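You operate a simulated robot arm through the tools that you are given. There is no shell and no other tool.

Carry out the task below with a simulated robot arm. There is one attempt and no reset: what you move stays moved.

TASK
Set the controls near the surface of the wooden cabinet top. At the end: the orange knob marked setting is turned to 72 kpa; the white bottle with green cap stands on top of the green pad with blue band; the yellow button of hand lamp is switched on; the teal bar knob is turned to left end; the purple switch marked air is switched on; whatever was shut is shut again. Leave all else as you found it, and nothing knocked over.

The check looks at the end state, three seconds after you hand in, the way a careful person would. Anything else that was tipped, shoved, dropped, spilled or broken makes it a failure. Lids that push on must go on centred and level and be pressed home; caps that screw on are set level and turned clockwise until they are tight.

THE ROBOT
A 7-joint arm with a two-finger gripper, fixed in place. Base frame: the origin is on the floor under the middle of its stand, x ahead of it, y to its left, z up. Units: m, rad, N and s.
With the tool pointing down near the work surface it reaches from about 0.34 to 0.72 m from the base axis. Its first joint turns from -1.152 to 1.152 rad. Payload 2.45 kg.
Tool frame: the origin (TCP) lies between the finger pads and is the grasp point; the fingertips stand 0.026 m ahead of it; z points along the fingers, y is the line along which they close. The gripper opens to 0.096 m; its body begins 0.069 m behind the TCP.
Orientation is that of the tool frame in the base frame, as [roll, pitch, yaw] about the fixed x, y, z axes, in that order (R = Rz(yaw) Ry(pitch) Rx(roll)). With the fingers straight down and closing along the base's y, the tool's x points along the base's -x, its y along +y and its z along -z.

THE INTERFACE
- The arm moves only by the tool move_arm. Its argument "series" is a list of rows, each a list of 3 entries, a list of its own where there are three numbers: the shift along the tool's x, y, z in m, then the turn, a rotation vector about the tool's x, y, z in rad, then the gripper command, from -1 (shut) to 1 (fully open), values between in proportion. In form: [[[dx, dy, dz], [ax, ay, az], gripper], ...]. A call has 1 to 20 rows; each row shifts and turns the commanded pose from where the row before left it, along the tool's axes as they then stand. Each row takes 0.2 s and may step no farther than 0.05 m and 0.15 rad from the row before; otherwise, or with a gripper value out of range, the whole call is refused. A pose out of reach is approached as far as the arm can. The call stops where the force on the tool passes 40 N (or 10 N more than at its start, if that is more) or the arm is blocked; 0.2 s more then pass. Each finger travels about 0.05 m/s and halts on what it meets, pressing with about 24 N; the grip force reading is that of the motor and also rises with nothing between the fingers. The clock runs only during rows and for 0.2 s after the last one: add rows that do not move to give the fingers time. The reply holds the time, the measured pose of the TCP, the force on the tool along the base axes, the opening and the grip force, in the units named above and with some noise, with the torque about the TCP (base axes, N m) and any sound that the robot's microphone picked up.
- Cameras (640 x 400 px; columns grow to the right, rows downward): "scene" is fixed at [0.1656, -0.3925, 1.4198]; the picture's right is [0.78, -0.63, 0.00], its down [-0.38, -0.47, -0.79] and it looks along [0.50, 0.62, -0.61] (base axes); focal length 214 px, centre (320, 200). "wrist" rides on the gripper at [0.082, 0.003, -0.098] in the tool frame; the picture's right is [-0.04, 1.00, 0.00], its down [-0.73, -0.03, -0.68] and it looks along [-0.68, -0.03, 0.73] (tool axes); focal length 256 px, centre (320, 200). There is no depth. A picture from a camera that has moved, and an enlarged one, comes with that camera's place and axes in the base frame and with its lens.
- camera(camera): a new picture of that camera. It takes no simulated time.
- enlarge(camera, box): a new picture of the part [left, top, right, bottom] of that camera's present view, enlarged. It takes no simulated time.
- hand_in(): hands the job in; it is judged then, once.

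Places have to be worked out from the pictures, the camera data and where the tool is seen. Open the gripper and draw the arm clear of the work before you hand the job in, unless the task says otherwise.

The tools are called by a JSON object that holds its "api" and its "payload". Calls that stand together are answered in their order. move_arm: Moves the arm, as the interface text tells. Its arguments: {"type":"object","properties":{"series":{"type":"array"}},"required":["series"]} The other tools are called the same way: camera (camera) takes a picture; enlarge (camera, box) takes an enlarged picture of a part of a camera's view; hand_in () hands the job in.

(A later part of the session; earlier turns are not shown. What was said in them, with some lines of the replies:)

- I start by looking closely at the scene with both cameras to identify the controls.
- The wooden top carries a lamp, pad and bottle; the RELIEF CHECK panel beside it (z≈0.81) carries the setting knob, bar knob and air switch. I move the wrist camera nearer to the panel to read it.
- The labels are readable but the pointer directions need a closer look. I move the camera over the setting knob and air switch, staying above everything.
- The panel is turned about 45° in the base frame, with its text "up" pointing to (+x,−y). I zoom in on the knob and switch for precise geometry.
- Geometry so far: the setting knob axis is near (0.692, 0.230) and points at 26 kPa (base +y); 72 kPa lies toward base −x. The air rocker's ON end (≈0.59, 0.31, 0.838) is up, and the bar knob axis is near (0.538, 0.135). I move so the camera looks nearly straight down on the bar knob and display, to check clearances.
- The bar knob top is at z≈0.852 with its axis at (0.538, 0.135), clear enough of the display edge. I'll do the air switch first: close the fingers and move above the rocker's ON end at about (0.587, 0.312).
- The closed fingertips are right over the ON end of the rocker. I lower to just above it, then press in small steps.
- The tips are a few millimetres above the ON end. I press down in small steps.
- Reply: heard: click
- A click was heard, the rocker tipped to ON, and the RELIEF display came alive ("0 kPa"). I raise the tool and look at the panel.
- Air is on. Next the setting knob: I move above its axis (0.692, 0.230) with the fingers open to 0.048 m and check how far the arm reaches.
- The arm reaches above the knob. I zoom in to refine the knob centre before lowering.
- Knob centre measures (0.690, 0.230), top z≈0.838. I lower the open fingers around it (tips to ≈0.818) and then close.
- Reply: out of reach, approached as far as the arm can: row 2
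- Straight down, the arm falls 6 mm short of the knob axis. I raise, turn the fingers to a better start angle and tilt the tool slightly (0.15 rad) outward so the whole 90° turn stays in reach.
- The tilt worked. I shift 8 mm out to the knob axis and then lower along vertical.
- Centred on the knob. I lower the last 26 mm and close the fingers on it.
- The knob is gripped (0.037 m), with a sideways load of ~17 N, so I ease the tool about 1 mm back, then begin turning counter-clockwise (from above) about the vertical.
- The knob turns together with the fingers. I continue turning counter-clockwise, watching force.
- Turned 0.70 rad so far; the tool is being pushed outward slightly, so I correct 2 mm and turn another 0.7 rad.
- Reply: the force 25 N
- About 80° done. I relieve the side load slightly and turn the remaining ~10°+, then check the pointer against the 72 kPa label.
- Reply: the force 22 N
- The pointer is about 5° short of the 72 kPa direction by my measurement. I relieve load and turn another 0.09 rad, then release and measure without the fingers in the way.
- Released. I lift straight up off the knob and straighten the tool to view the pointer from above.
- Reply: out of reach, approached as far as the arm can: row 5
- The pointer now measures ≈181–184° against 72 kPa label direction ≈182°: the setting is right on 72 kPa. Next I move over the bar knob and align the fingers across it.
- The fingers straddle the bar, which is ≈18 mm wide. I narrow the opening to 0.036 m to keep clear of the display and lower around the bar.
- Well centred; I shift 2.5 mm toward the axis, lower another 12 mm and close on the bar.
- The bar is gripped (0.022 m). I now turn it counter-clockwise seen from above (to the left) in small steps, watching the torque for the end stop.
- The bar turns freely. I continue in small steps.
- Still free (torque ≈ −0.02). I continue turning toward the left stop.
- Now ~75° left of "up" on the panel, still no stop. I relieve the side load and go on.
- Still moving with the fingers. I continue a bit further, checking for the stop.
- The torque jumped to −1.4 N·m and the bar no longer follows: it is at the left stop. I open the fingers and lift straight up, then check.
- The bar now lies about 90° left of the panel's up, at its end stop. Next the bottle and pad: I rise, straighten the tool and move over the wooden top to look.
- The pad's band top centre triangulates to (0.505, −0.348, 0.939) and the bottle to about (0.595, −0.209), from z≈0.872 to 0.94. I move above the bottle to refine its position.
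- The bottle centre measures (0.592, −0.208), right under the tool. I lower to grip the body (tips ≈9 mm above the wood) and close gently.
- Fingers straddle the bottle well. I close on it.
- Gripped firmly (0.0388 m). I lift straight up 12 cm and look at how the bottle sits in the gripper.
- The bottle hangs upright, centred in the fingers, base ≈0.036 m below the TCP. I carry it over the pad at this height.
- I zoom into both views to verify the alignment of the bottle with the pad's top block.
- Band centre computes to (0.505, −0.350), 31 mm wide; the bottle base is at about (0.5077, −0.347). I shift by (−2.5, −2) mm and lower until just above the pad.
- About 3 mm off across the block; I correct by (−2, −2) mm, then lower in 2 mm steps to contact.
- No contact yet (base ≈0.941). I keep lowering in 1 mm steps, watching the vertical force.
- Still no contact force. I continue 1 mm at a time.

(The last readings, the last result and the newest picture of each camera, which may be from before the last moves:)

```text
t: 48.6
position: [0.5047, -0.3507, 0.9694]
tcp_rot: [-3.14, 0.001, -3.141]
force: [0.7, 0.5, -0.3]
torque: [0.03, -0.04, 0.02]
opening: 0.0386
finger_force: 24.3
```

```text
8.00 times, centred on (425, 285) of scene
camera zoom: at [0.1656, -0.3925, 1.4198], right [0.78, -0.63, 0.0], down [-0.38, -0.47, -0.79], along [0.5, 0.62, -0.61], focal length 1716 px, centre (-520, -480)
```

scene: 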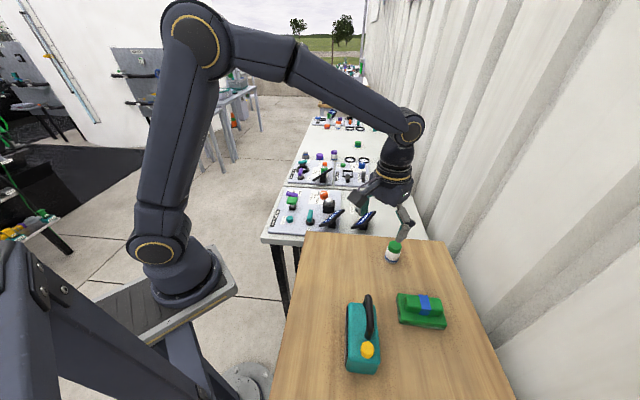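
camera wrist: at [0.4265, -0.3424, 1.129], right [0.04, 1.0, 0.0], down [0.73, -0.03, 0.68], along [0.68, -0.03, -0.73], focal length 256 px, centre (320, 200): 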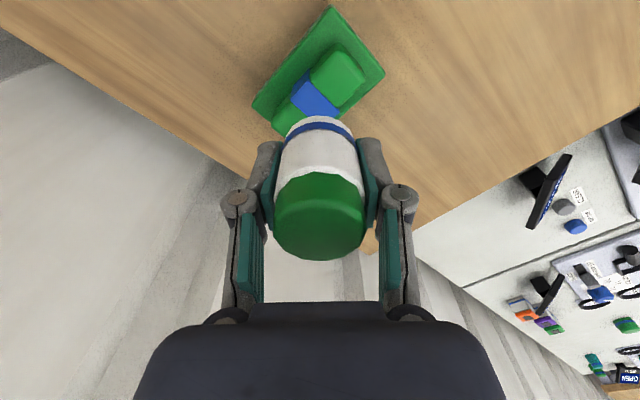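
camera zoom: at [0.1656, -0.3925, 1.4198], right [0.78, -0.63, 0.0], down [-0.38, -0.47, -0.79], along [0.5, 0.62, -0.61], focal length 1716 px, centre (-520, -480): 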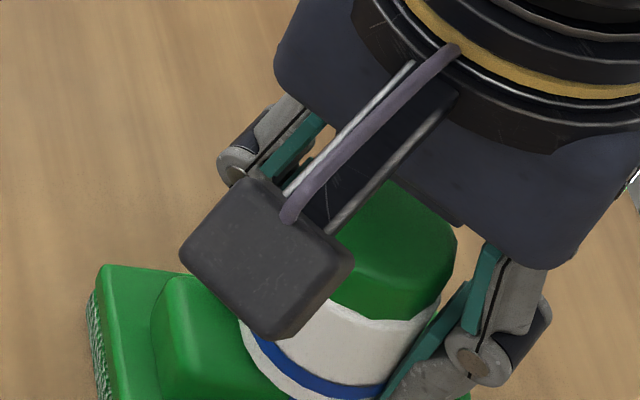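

{"api": "move_arm", "payload": {"series": [[[0, 0, 0.001], [0, 0, 0], -1], [[0, 0, 0.001], [0, 0, 0], -1], [[0, 0, 0], [0, 0, 0], -1]]}}

{"api": "enlarge", "payload": {"camera": "scene", "box": [395, 270, 465, 340]}}

{"api": "enlarge", "payload": {"camera": "wrist", "box": [240, 60, 400, 180]}}

```text
t: 49.4
position: [0.504, -0.3516, 0.9676]
tcp_rot: [-3.141, 0.0, -3.141]
force: [0.5, -0.7, -0.5]
torque: [0.02, 0.0, 0.02]
opening: 0.0385
finger_force: 23.8
```

```text
5.71 times, centred on (430, 305) of scene
camera zoom: at [0.1656, -0.3925, 1.4198], right [0.78, -0.63, 0.0], down [-0.38, -0.47, -0.79], along [0.5, 0.62, -0.61], focal length 1226 px, centre (-309, -400)
```

zoom: 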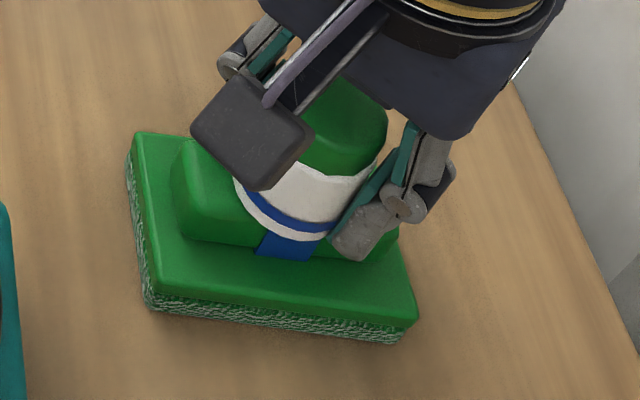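

```text
3.33 times, centred on (320, 120) of wrist
camera zoom: at [0.4227, -0.3468, 1.0658], right [0.04, 1.0, 0.0], down [0.73, -0.03, 0.68], along [0.68, -0.03, -0.73], focal length 853 px, centre (320, 467)
```

zoom: 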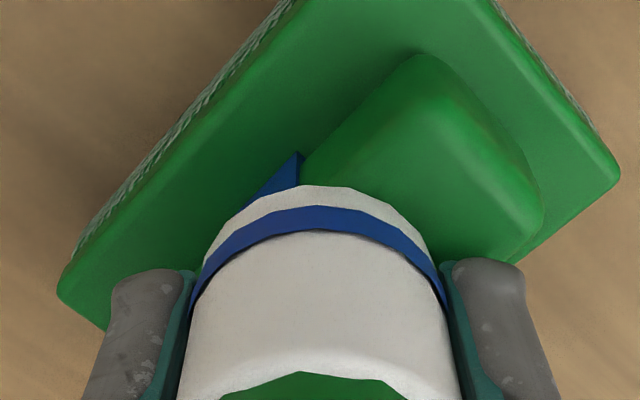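

{"api": "move_arm", "payload": {"series": [[[0, 0, 0.001], [0, 0, 0], -1], [[0, 0, 0.001], [0, 0, 0], -1], [[0, 0, 0], [0, 0, 0], -1]]}}

```text
t: 50.2
position: [0.5066, -0.3497, 0.9657]
tcp_rot: [-3.14, -0.001, -3.142]
force: [0.7, -0.4, -0.9]
torque: [0.03, 0.0, 0.01]
opening: 0.0387
finger_force: 24.2
```

The base still hasn't touched; my height estimate was a few mm high. The fingertips stay 6–12 mm above the bottle base, so I continue in 1 mm steps.

{"api": "move_arm", "payload": {"series": [[[0, 0, 0.001], [0, 0, 0], -1], [[0, 0, 0.001], [0, 0, 0], -1], [[0, 0, 0], [0, 0, 0], -1]]}}

{"api": "enlarge", "payload": {"camera": "scene", "box": [395, 270, 465, 340]}}

```text
t: 51.0
position: [0.5061, -0.3502, 0.9636]
tcp_rot: [-3.14, 0.003, -3.141]
force: [0.7, -0.1, 1.0]
torque: [0.04, 0.0, 0.01]
opening: 0.0388
finger_force: 23.8
```

```text
5.71 times, centred on (430, 305) of scene
camera zoom: at [0.1655, -0.3925, 1.4198], right [0.78, -0.63, 0.0], down [-0.38, -0.47, -0.79], along [0.5, 0.62, -0.61], focal length 1226 px, centre (-309, -400)
```

zoom: 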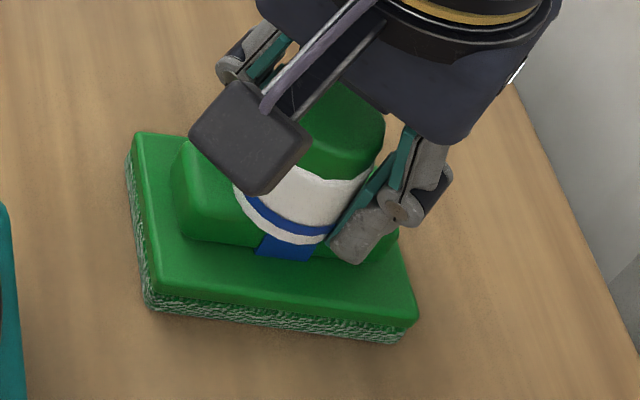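

The vertical force changed from −0.9 to +1.0, perhaps first contact. One more millimetre at a time.

{"api": "move_arm", "payload": {"series": [[[0, 0, 0.001], [0, 0, 0], -1], [[0, 0, 0], [0, 0, 0], -1]]}}

```text
t: 51.6
position: [0.5063, -0.3518, 0.9627]
tcp_rot: [-3.139, 0.003, 3.141]
force: [-1.4, 2.3, 15.6]
torque: [0.21, 0.14, -0.03]
opening: 0.0387
finger_force: 23.9
```

Contact: 15.6 N upward at TCP z≈0.963. I ease up half a millimetre and open the fingers slightly to release.

{"api": "move_arm", "payload": {"series": [[[0, 0, -0.0006], [0, 0, 0], -1], [[0, 0, 0], [0, 0, 0], -0.15], [[0, 0, 0], [0, 0, 0], -0.1], [[0, 0, 0], [0, 0, 0], 0.0], [[0, 0, 0], [0, 0, 0], 0.1]]}}

{"api": "enlarge", "payload": {"camera": "scene", "box": [395, 260, 465, 340]}}

{"api": "camera", "payload": {"camera": "wrist"}}

```text
t: 52.8
position: [0.503, -0.3496, 0.9623]
tcp_rot: [3.141, -0.001, -3.141]
force: [-0.3, -0.3, 2.1]
torque: [0.02, 0.04, 0.0]
opening: 0.0531
finger_force: 0.0
```

```text
5.00 times, centred on (430, 300) of scene
camera zoom: at [0.1655, -0.3925, 1.4198], right [0.78, -0.63, 0.0], down [-0.38, -0.47, -0.79], along [0.5, 0.62, -0.61], focal length 1072 px, centre (-230, -300)
```

zoom: 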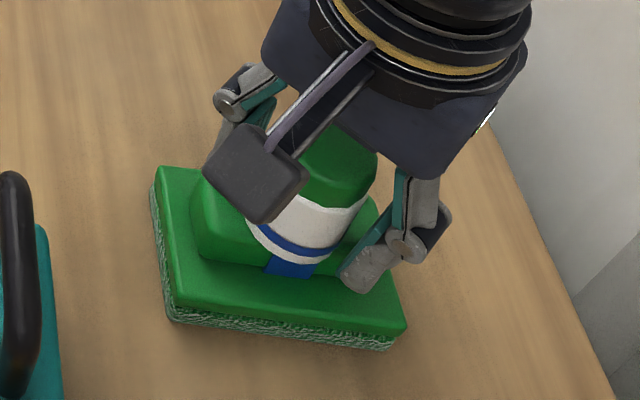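

```text
taken
camera wrist: at [0.423, -0.3463, 1.0602], right [0.04, 1.0, 0.0], down [0.73, -0.03, 0.68], along [0.68, -0.03, -0.73], focal length 256 px, centre (320, 200)
```

wrist: 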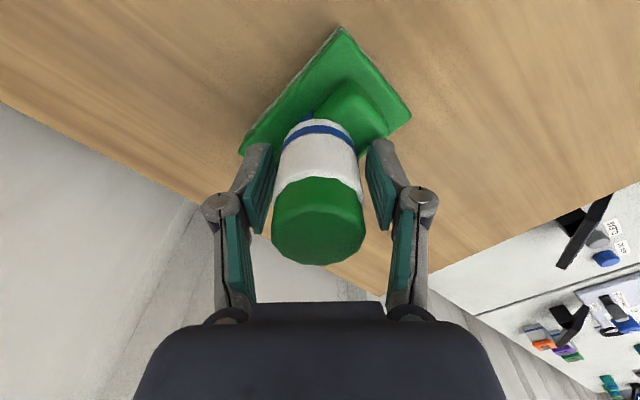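

The bottle stands free on the block. I open a bit more and lift straight up.

{"api": "move_arm", "payload": {"series": [[[0, 0, -0.002], [0, 0, 0], 0.4], [[0, 0, -0.01], [0, 0, 0], 0.4], [[0, 0, -0.03], [0, 0, 0], 0.4], [[0, 0, -0.04], [0, 0, 0], 0.4], [[0, 0, -0.04], [0, 0, 0], 0.4], [[0, 0, 0], [0, 0, 0], 0.4]]}}

{"api": "camera", "payload": {"camera": "wrist"}}

{"api": "enlarge", "payload": {"camera": "scene", "box": [395, 260, 465, 340]}}

```text
t: 54.2
position: [0.504, -0.3507, 1.0883]
tcp_rot: [-3.139, 0.0, -3.14]
force: [0.6, -0.1, -0.2]
torque: [0.02, -0.01, 0.05]
opening: 0.0672
finger_force: 0.0
```

```text
taken
camera wrist: at [0.4218, -0.3471, 1.186], right [0.04, 1.0, 0.0], down [0.73, -0.03, 0.68], along [0.68, -0.03, -0.73], focal length 256 px, centre (320, 200)
```

wrist: 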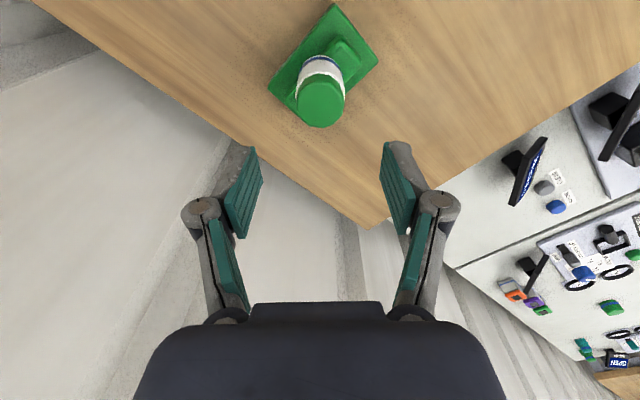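

```text
5.00 times, centred on (430, 300) of scene
camera zoom: at [0.1656, -0.3925, 1.4198], right [0.78, -0.63, 0.0], down [-0.38, -0.47, -0.79], along [0.5, 0.62, -0.61], focal length 1072 px, centre (-230, -300)
```

zoom: 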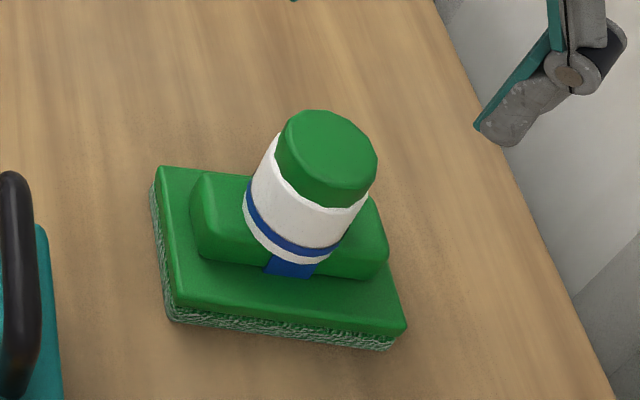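

The bottle stands upright. I zoom in to check that it is well centred on the block.

{"api": "enlarge", "payload": {"camera": "wrist", "box": [250, 0, 400, 140]}}

{"api": "enlarge", "payload": {"camera": "scene", "box": [400, 270, 450, 330]}}

```text
2.86 times, centred on (325, 70) of wrist
camera zoom: at [0.4218, -0.3471, 1.186], right [0.04, 1.0, 0.0], down [0.73, -0.03, 0.68], along [0.68, -0.03, -0.73], focal length 731 px, centre (306, 571)
```

zoom: 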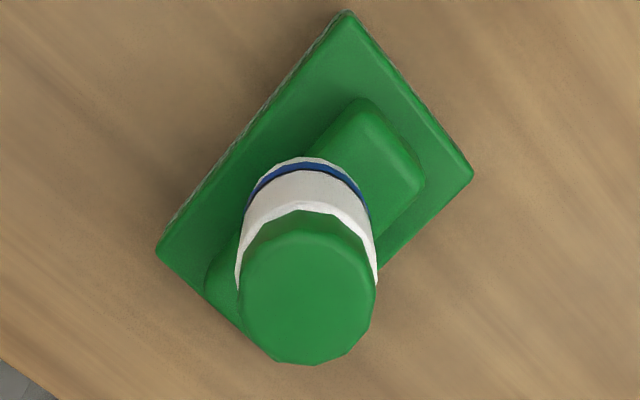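

```text
6.67 times, centred on (425, 300) of scene
camera zoom: at [0.1656, -0.3925, 1.4198], right [0.78, -0.63, 0.0], down [-0.38, -0.47, -0.79], along [0.5, 0.62, -0.61], focal length 1430 px, centre (-380, -467)
```

zoom: 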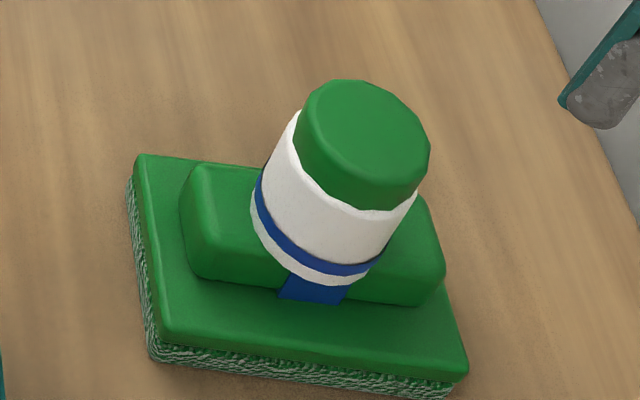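

The bottle is upright and its centre lies well inside the block. Now the lamp: I close the fingers and move to look at the yellow button from above.

{"api": "move_arm", "payload": {"series": [[[0, 0, -0.04], [0, 0, 0], 0.4], [[0.033, 0.004, 0], [0, 0, 0], -1], [[0.033, 0.004, 0], [0, 0, 0], -1], [[0.033, 0.004, 0], [0, 0, 0], -1], [[0.033, 0.004, 0], [0, 0, 0], -1], [[0, 0, 0], [0, 0, 0], -1], [[0, 0, 0], [0, 0, 0], -1]]}}

{"api": "camera", "payload": {"camera": "wrist"}}

{"api": "enlarge", "payload": {"camera": "scene", "box": [330, 280, 430, 390]}}

```text
t: 55.8
position: [0.3725, -0.333, 1.1254]
tcp_rot: [-3.14, -0.001, -3.141]
force: [0.0, -0.1, -0.2]
torque: [0.02, 0.0, -0.07]
opening: 0.0
finger_force: 24.0
```

```text
taken
camera wrist: at [0.291, -0.3303, 1.224], right [0.04, 1.0, 0.0], down [0.73, -0.03, 0.68], along [0.68, -0.03, -0.73], focal length 256 px, centre (320, 200)
```

wrist: 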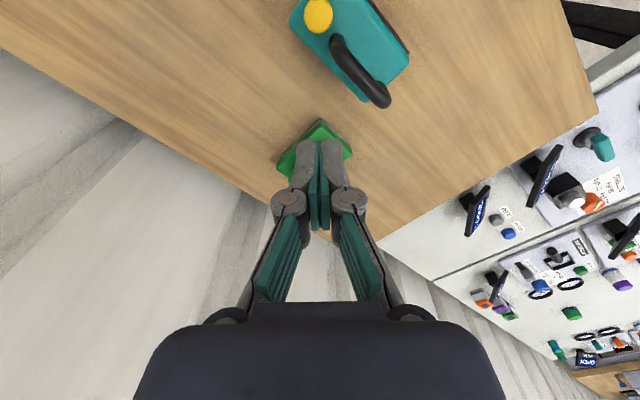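

```text
3.64 times, centred on (380, 335) of scene
camera zoom: at [0.1655, -0.3925, 1.4198], right [0.78, -0.63, 0.0], down [-0.38, -0.47, -0.79], along [0.5, 0.62, -0.61], focal length 780 px, centre (102, -291)
```

zoom: 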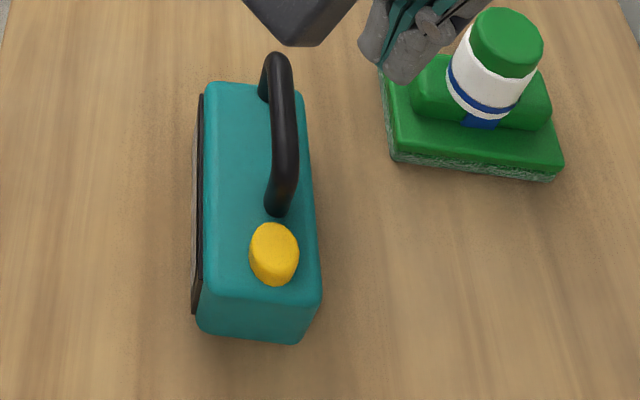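

The button is at about (0.322, −0.333), z≈0.97, with the handle's near end ≈25 mm away. I move over the button at this safe height and lower part-way.

{"api": "move_arm", "payload": {"series": [[[0.026, 0, 0], [0, 0, 0], -1], [[0.026, 0, 0], [0, 0, 0], -1], [[0, 0, 0.03], [0, 0, 0], -1], [[0, 0, 0.03], [0, 0, 0], -1], [[0, 0, 0], [0, 0, 0], -1]]}}

{"api": "camera", "payload": {"camera": "wrist"}}

{"api": "enlarge", "payload": {"camera": "scene", "box": [330, 280, 430, 390]}}

```text
t: 57.0
position: [0.319, -0.3342, 1.067]
tcp_rot: [-3.139, 0.001, -3.141]
force: [0.2, 0.9, 0.2]
torque: [-0.01, 0.0, 0.03]
opening: 0.0004
finger_force: 24.2
```

```text
taken
camera wrist: at [0.2373, -0.3301, 1.1661], right [0.04, 1.0, 0.0], down [0.73, -0.03, 0.68], along [0.68, -0.03, -0.73], focal length 256 px, centre (320, 200)
```

wrist: 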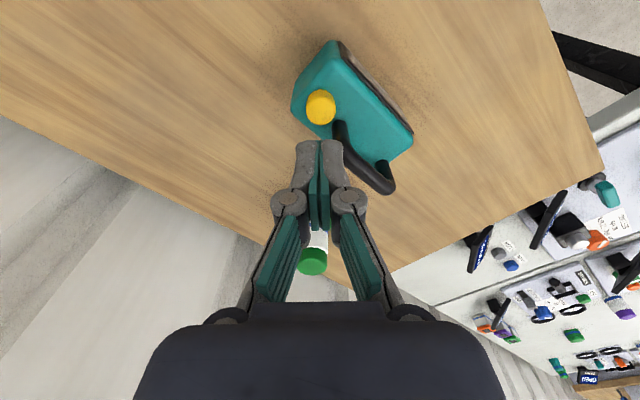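

```text
3.64 times, centred on (380, 335) of scene
camera zoom: at [0.1656, -0.3925, 1.4198], right [0.78, -0.63, 0.0], down [-0.38, -0.47, -0.79], along [0.5, 0.62, -0.61], focal length 780 px, centre (102, -291)
```

zoom: 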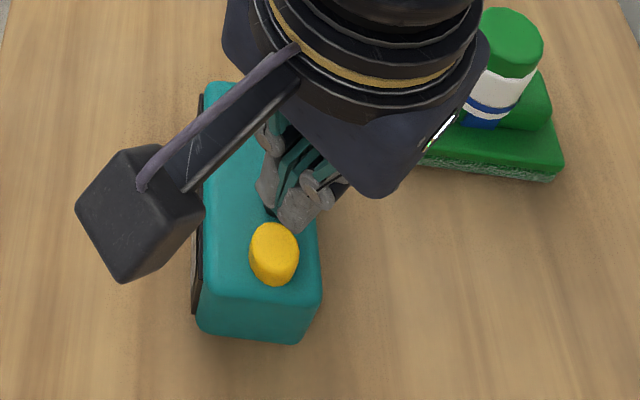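

The fingertips are aligned over the button and clear of the handle. I descend to just above it.

{"api": "move_arm", "payload": {"series": [[[0, 0, 0.025], [0, 0, 0], -1], [[0, 0, 0.025], [0, 0, 0], -1], [[0, 0, 0.006], [0, 0, 0], -1], [[0, 0, 0], [0, 0, 0], -1]]}}

{"api": "camera", "payload": {"camera": "wrist"}}

{"api": "enlarge", "payload": {"camera": "scene", "box": [330, 290, 420, 390]}}

```text
t: 58.0
position: [0.3206, -0.3346, 1.0082]
tcp_rot: [-3.14, 0.001, 3.141]
force: [-0.2, 0.1, 0.5]
torque: [0.03, 0.01, 0.02]
opening: 0.0001
finger_force: 24.1
```

```text
taken
camera wrist: at [0.2389, -0.331, 1.107], right [0.04, 1.0, 0.0], down [0.73, -0.03, 0.68], along [0.68, -0.03, -0.73], focal length 256 px, centre (320, 200)
```

wrist: 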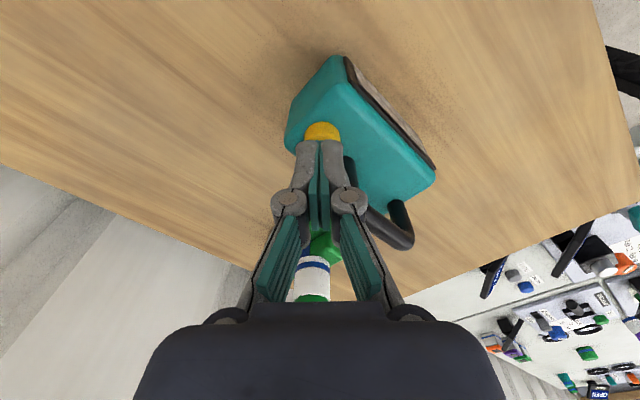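

```text
4.00 times, centred on (375, 340) of scene
camera zoom: at [0.1656, -0.3925, 1.4198], right [0.78, -0.63, 0.0], down [-0.38, -0.47, -0.79], along [0.5, 0.62, -0.61], focal length 858 px, centre (100, -360)
```

zoom: 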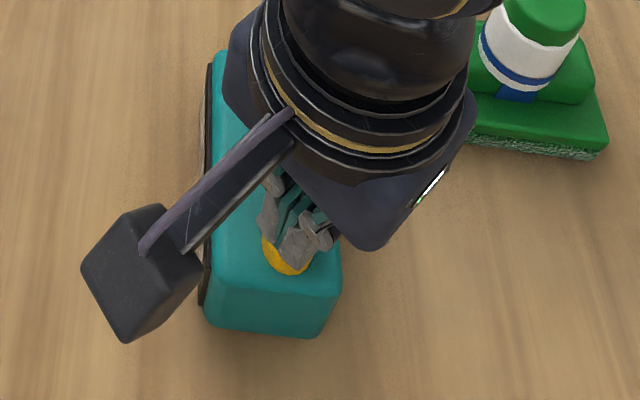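

Tips are ≈1 cm above the button. I press in 2 mm steps listening for a click.

{"api": "move_arm", "payload": {"series": [[[0, 0, 0.003], [0, 0, 0], -1], [[0, 0, 0.003], [0, 0, 0], -1], [[0, 0, 0.002], [0, 0, 0], -1], [[0, 0, 0.002], [0, 0, 0], -1]]}}

{"api": "enlarge", "payload": {"camera": "wrist", "box": [240, 50, 460, 260]}}

```text
t: 59.0
position: [0.3204, -0.3367, 0.9987]
tcp_rot: [-3.14, 0.0, -3.14]
force: [-0.4, 0.0, -0.5]
torque: [-0.01, -0.01, 0.0]
opening: 0.0
finger_force: 23.9
```

```text
1.90 times, centred on (350, 155) of wrist
camera zoom: at [0.2395, -0.3311, 1.0968], right [0.04, 1.0, 0.0], down [0.73, -0.03, 0.68], along [0.68, -0.03, -0.73], focal length 488 px, centre (263, 286)
```

zoom: 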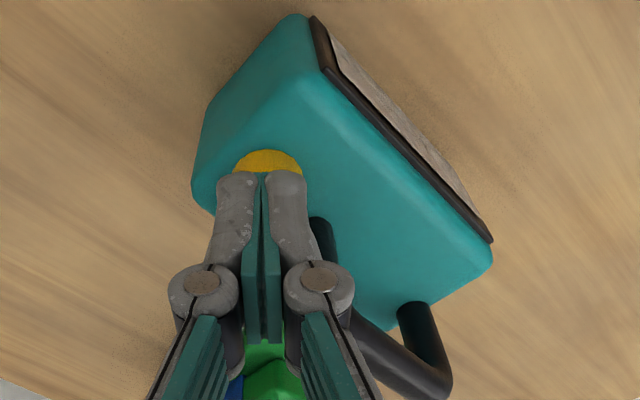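

No contact yet; continuing down.

{"api": "move_arm", "payload": {"series": [[[0, 0, 0.002], [0, 0, 0], -1], [[0, 0, 0.002], [0, 0, 0], -1], [[0, 0, 0.002], [0, 0, 0], -1]]}}

{"api": "enlarge", "payload": {"camera": "wrist", "box": [240, 50, 460, 260]}}

```text
t: 59.8
position: [0.3206, -0.3356, 0.9922]
tcp_rot: [-3.14, -0.002, 3.14]
force: [0.4, 0.2, 3.0]
torque: [0.01, -0.02, 0.0]
opening: 0.0
finger_force: 23.3
heard: click
```

```text
1.90 times, centred on (350, 155) of wrist
camera zoom: at [0.2388, -0.3307, 1.0905], right [0.04, 1.0, 0.0], down [0.73, -0.03, 0.68], along [0.68, -0.03, -0.73], focal length 488 px, centre (263, 286)
```

zoom: 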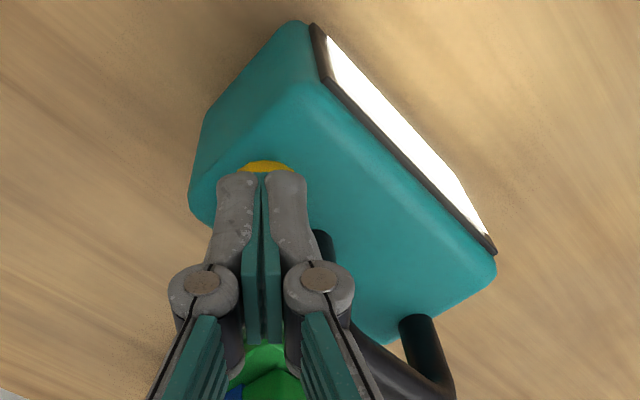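

Click — the lamp's lens lights up. I lift straight up and clear, then review everything.

{"api": "move_arm", "payload": {"series": [[[0, 0, -0.02], [0, 0, 0], -1], [[0, 0, -0.04], [0, 0, 0], -1], [[0, 0, -0.04], [0, 0, 0], -1], [[0, 0, -0.04], [0, 0, 0], -1], [[0, 0, -0.04], [0, 0, 0], 0], [[0, 0.04, -0.02], [0, 0, 0], 1], [[0, 0.045, 0], [0, 0, 0], 1], [[0, 0.045, 0], [0, 0, 0], 1], [[0, 0.045, 0], [0, 0, 0], 1], [[0, 0.045, 0], [0, 0, 0], 1], [[0, 0.045, 0], [0, 0, 0], 1], [[0, 0.045, 0], [0, 0, 0], 1], [[0, 0, 0], [0, 0, 0], 1]]}}

{"api": "camera", "payload": {"camera": "scene"}}

{"api": "camera", "payload": {"camera": "wrist"}}

{"api": "enlarge", "payload": {"camera": "scene", "box": [260, 170, 390, 250]}}

{"api": "enlarge", "payload": {"camera": "scene", "box": [330, 260, 470, 390]}}

```text
t: 62.6
position: [0.3201, -0.0281, 1.1926]
tcp_rot: [-3.139, -0.001, 3.142]
force: [-0.4, 0.5, 0.3]
torque: [0.02, 0.04, 0.01]
opening: 0.0961
finger_force: 0.1
```

```text
taken
```

scene: 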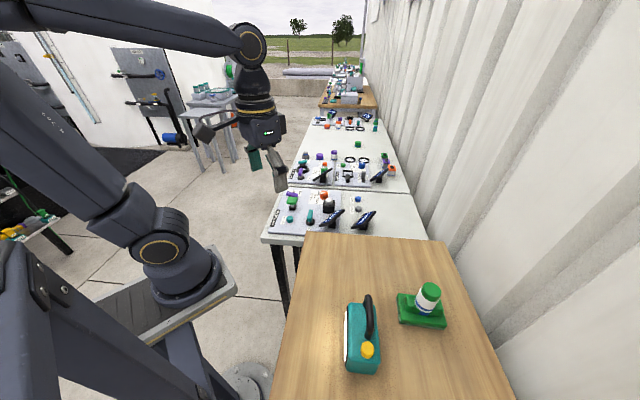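

```text
taken
camera wrist: at [0.2388, -0.0225, 1.2905], right [0.04, 1.0, 0.0], down [0.73, -0.03, 0.68], along [0.68, -0.03, -0.73], focal length 256 px, centre (320, 200)
```

wrist: 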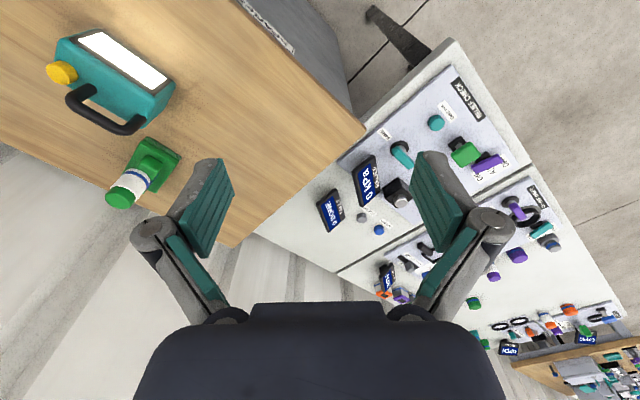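

```text
4.92 times, centred on (325, 210) of scene
camera zoom: at [0.1656, -0.3925, 1.4198], right [0.78, -0.63, 0.0], down [-0.38, -0.47, -0.79], along [0.5, 0.62, -0.61], focal length 1056 px, centre (295, 151)
```

zoom: 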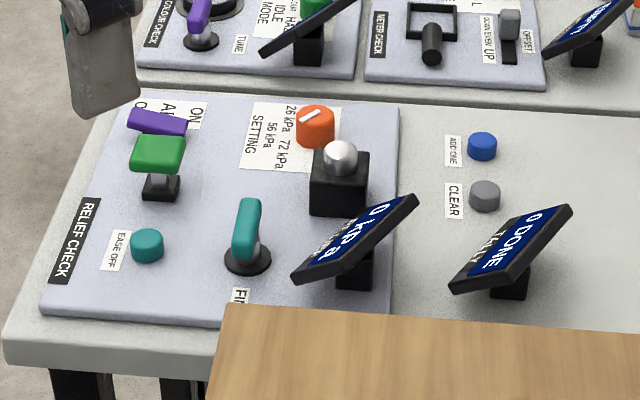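

```text
3.08 times, centred on (400, 325) of scene
camera zoom: at [0.1656, -0.3925, 1.4198], right [0.78, -0.63, 0.0], down [-0.38, -0.47, -0.79], along [0.5, 0.62, -0.61], focal length 660 px, centre (74, -185)
```

zoom: 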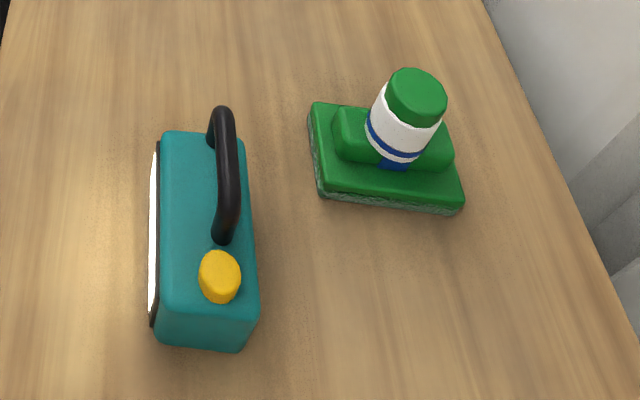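

Everything looks right: air on, setting pointer on 72 kPa, bar knob at its left stop, lamp lit, bottle upright on the pad, nothing else disturbed. I draw the arm back near its start pose and take a last look before handing in.

{"api": "move_arm", "payload": {"series": [[[0, 0.03, -0.03], [0, 0, 0], 1], [[0, 0.03, -0.03], [0, 0, 0], 1], [[0, 0.03, -0.03], [0, 0, 0], 1], [[0, 0.03, -0.03], [0, 0, 0], 1], [[0, 0, 0], [0, 0, 0], 1]]}}

{"api": "enlarge", "payload": {"camera": "scene", "box": [370, 260, 470, 340]}}

{"api": "enlarge", "payload": {"camera": "scene", "box": [270, 180, 350, 240]}}

{"api": "camera", "payload": {"camera": "wrist"}}

```text
t: 63.8
position: [0.3194, 0.0966, 1.3125]
tcp_rot: [-3.14, 0.001, 3.141]
force: [-0.1, 0.2, -1.1]
torque: [-0.01, -0.02, 0.0]
opening: 0.0959
finger_force: 0.1
```

```text
5.00 times, centred on (420, 300) of scene
camera zoom: at [0.1656, -0.3925, 1.4198], right [0.78, -0.63, 0.0], down [-0.38, -0.47, -0.79], along [0.5, 0.62, -0.61], focal length 1072 px, centre (-180, -300)
```

zoom: 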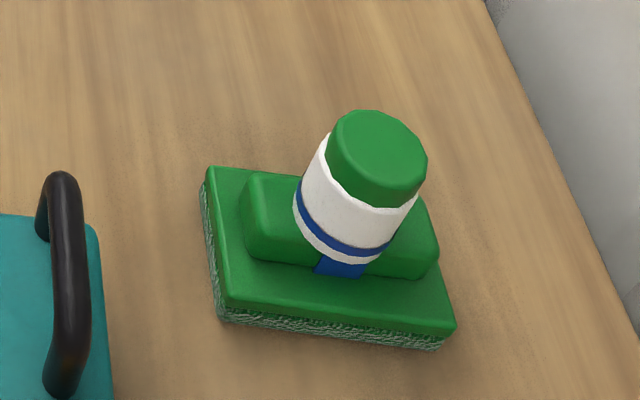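

```text
6.67 times, centred on (310, 210) of scene
camera zoom: at [0.1656, -0.3925, 1.4198], right [0.78, -0.63, 0.0], down [-0.38, -0.47, -0.79], along [0.5, 0.62, -0.61], focal length 1430 px, centre (387, 133)
```

zoom: 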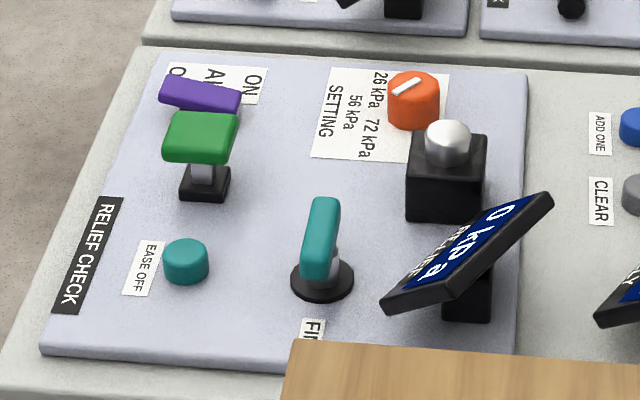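

```text
taken
camera wrist: at [0.2381, 0.1009, 1.4105], right [0.04, 1.0, 0.0], down [0.73, -0.03, 0.68], along [0.68, -0.03, -0.73], focal length 256 px, centre (320, 200)
```

wrist: 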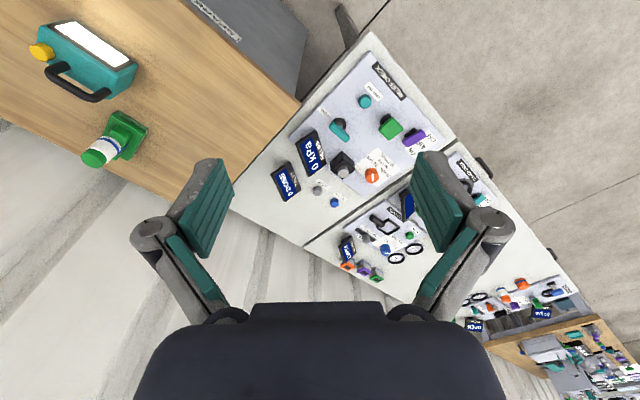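

The final pictures show all five goals met: air is on, the setting points to 72 kPa, the bar knob is at its left end, the lamp is lit and the bottle stands steady on the pad. The gripper is open and the arm is clear, so I hand in.

{"api": "hand_in", "payload": {}}

```text
The job is handed in.
```

I've handed the job in with all five settings done. I opened nothing, and nothing was knocked over or shoved in any of the views I took. I haven't been given the result of the check.

- **Air switch:** the purple switch is on. It clicked, and the RELIEF display lit up. The display still reads 0 kPa, including after I set the knob.
- **Setting knob:** the orange knob now points at the 72 kPa label, to within a few degrees on my camera measurements.
- **Bar knob:** the teal bar is at its left end. I turned it counter-clockwise until it hit the stop, and it stayed there when released.
- **Bottle:** it stands upright on the pad's raised block, over the blue band. By my measurement it sits a few millimetres off centre, slightly overhanging one edge, and it hadn't moved in the last pictures.
- **Hand lamp:** I pressed the yellow button once. It clicked, and the lens is lit.

The gripper is open and the arm is back near its starting pose, clear of the work.
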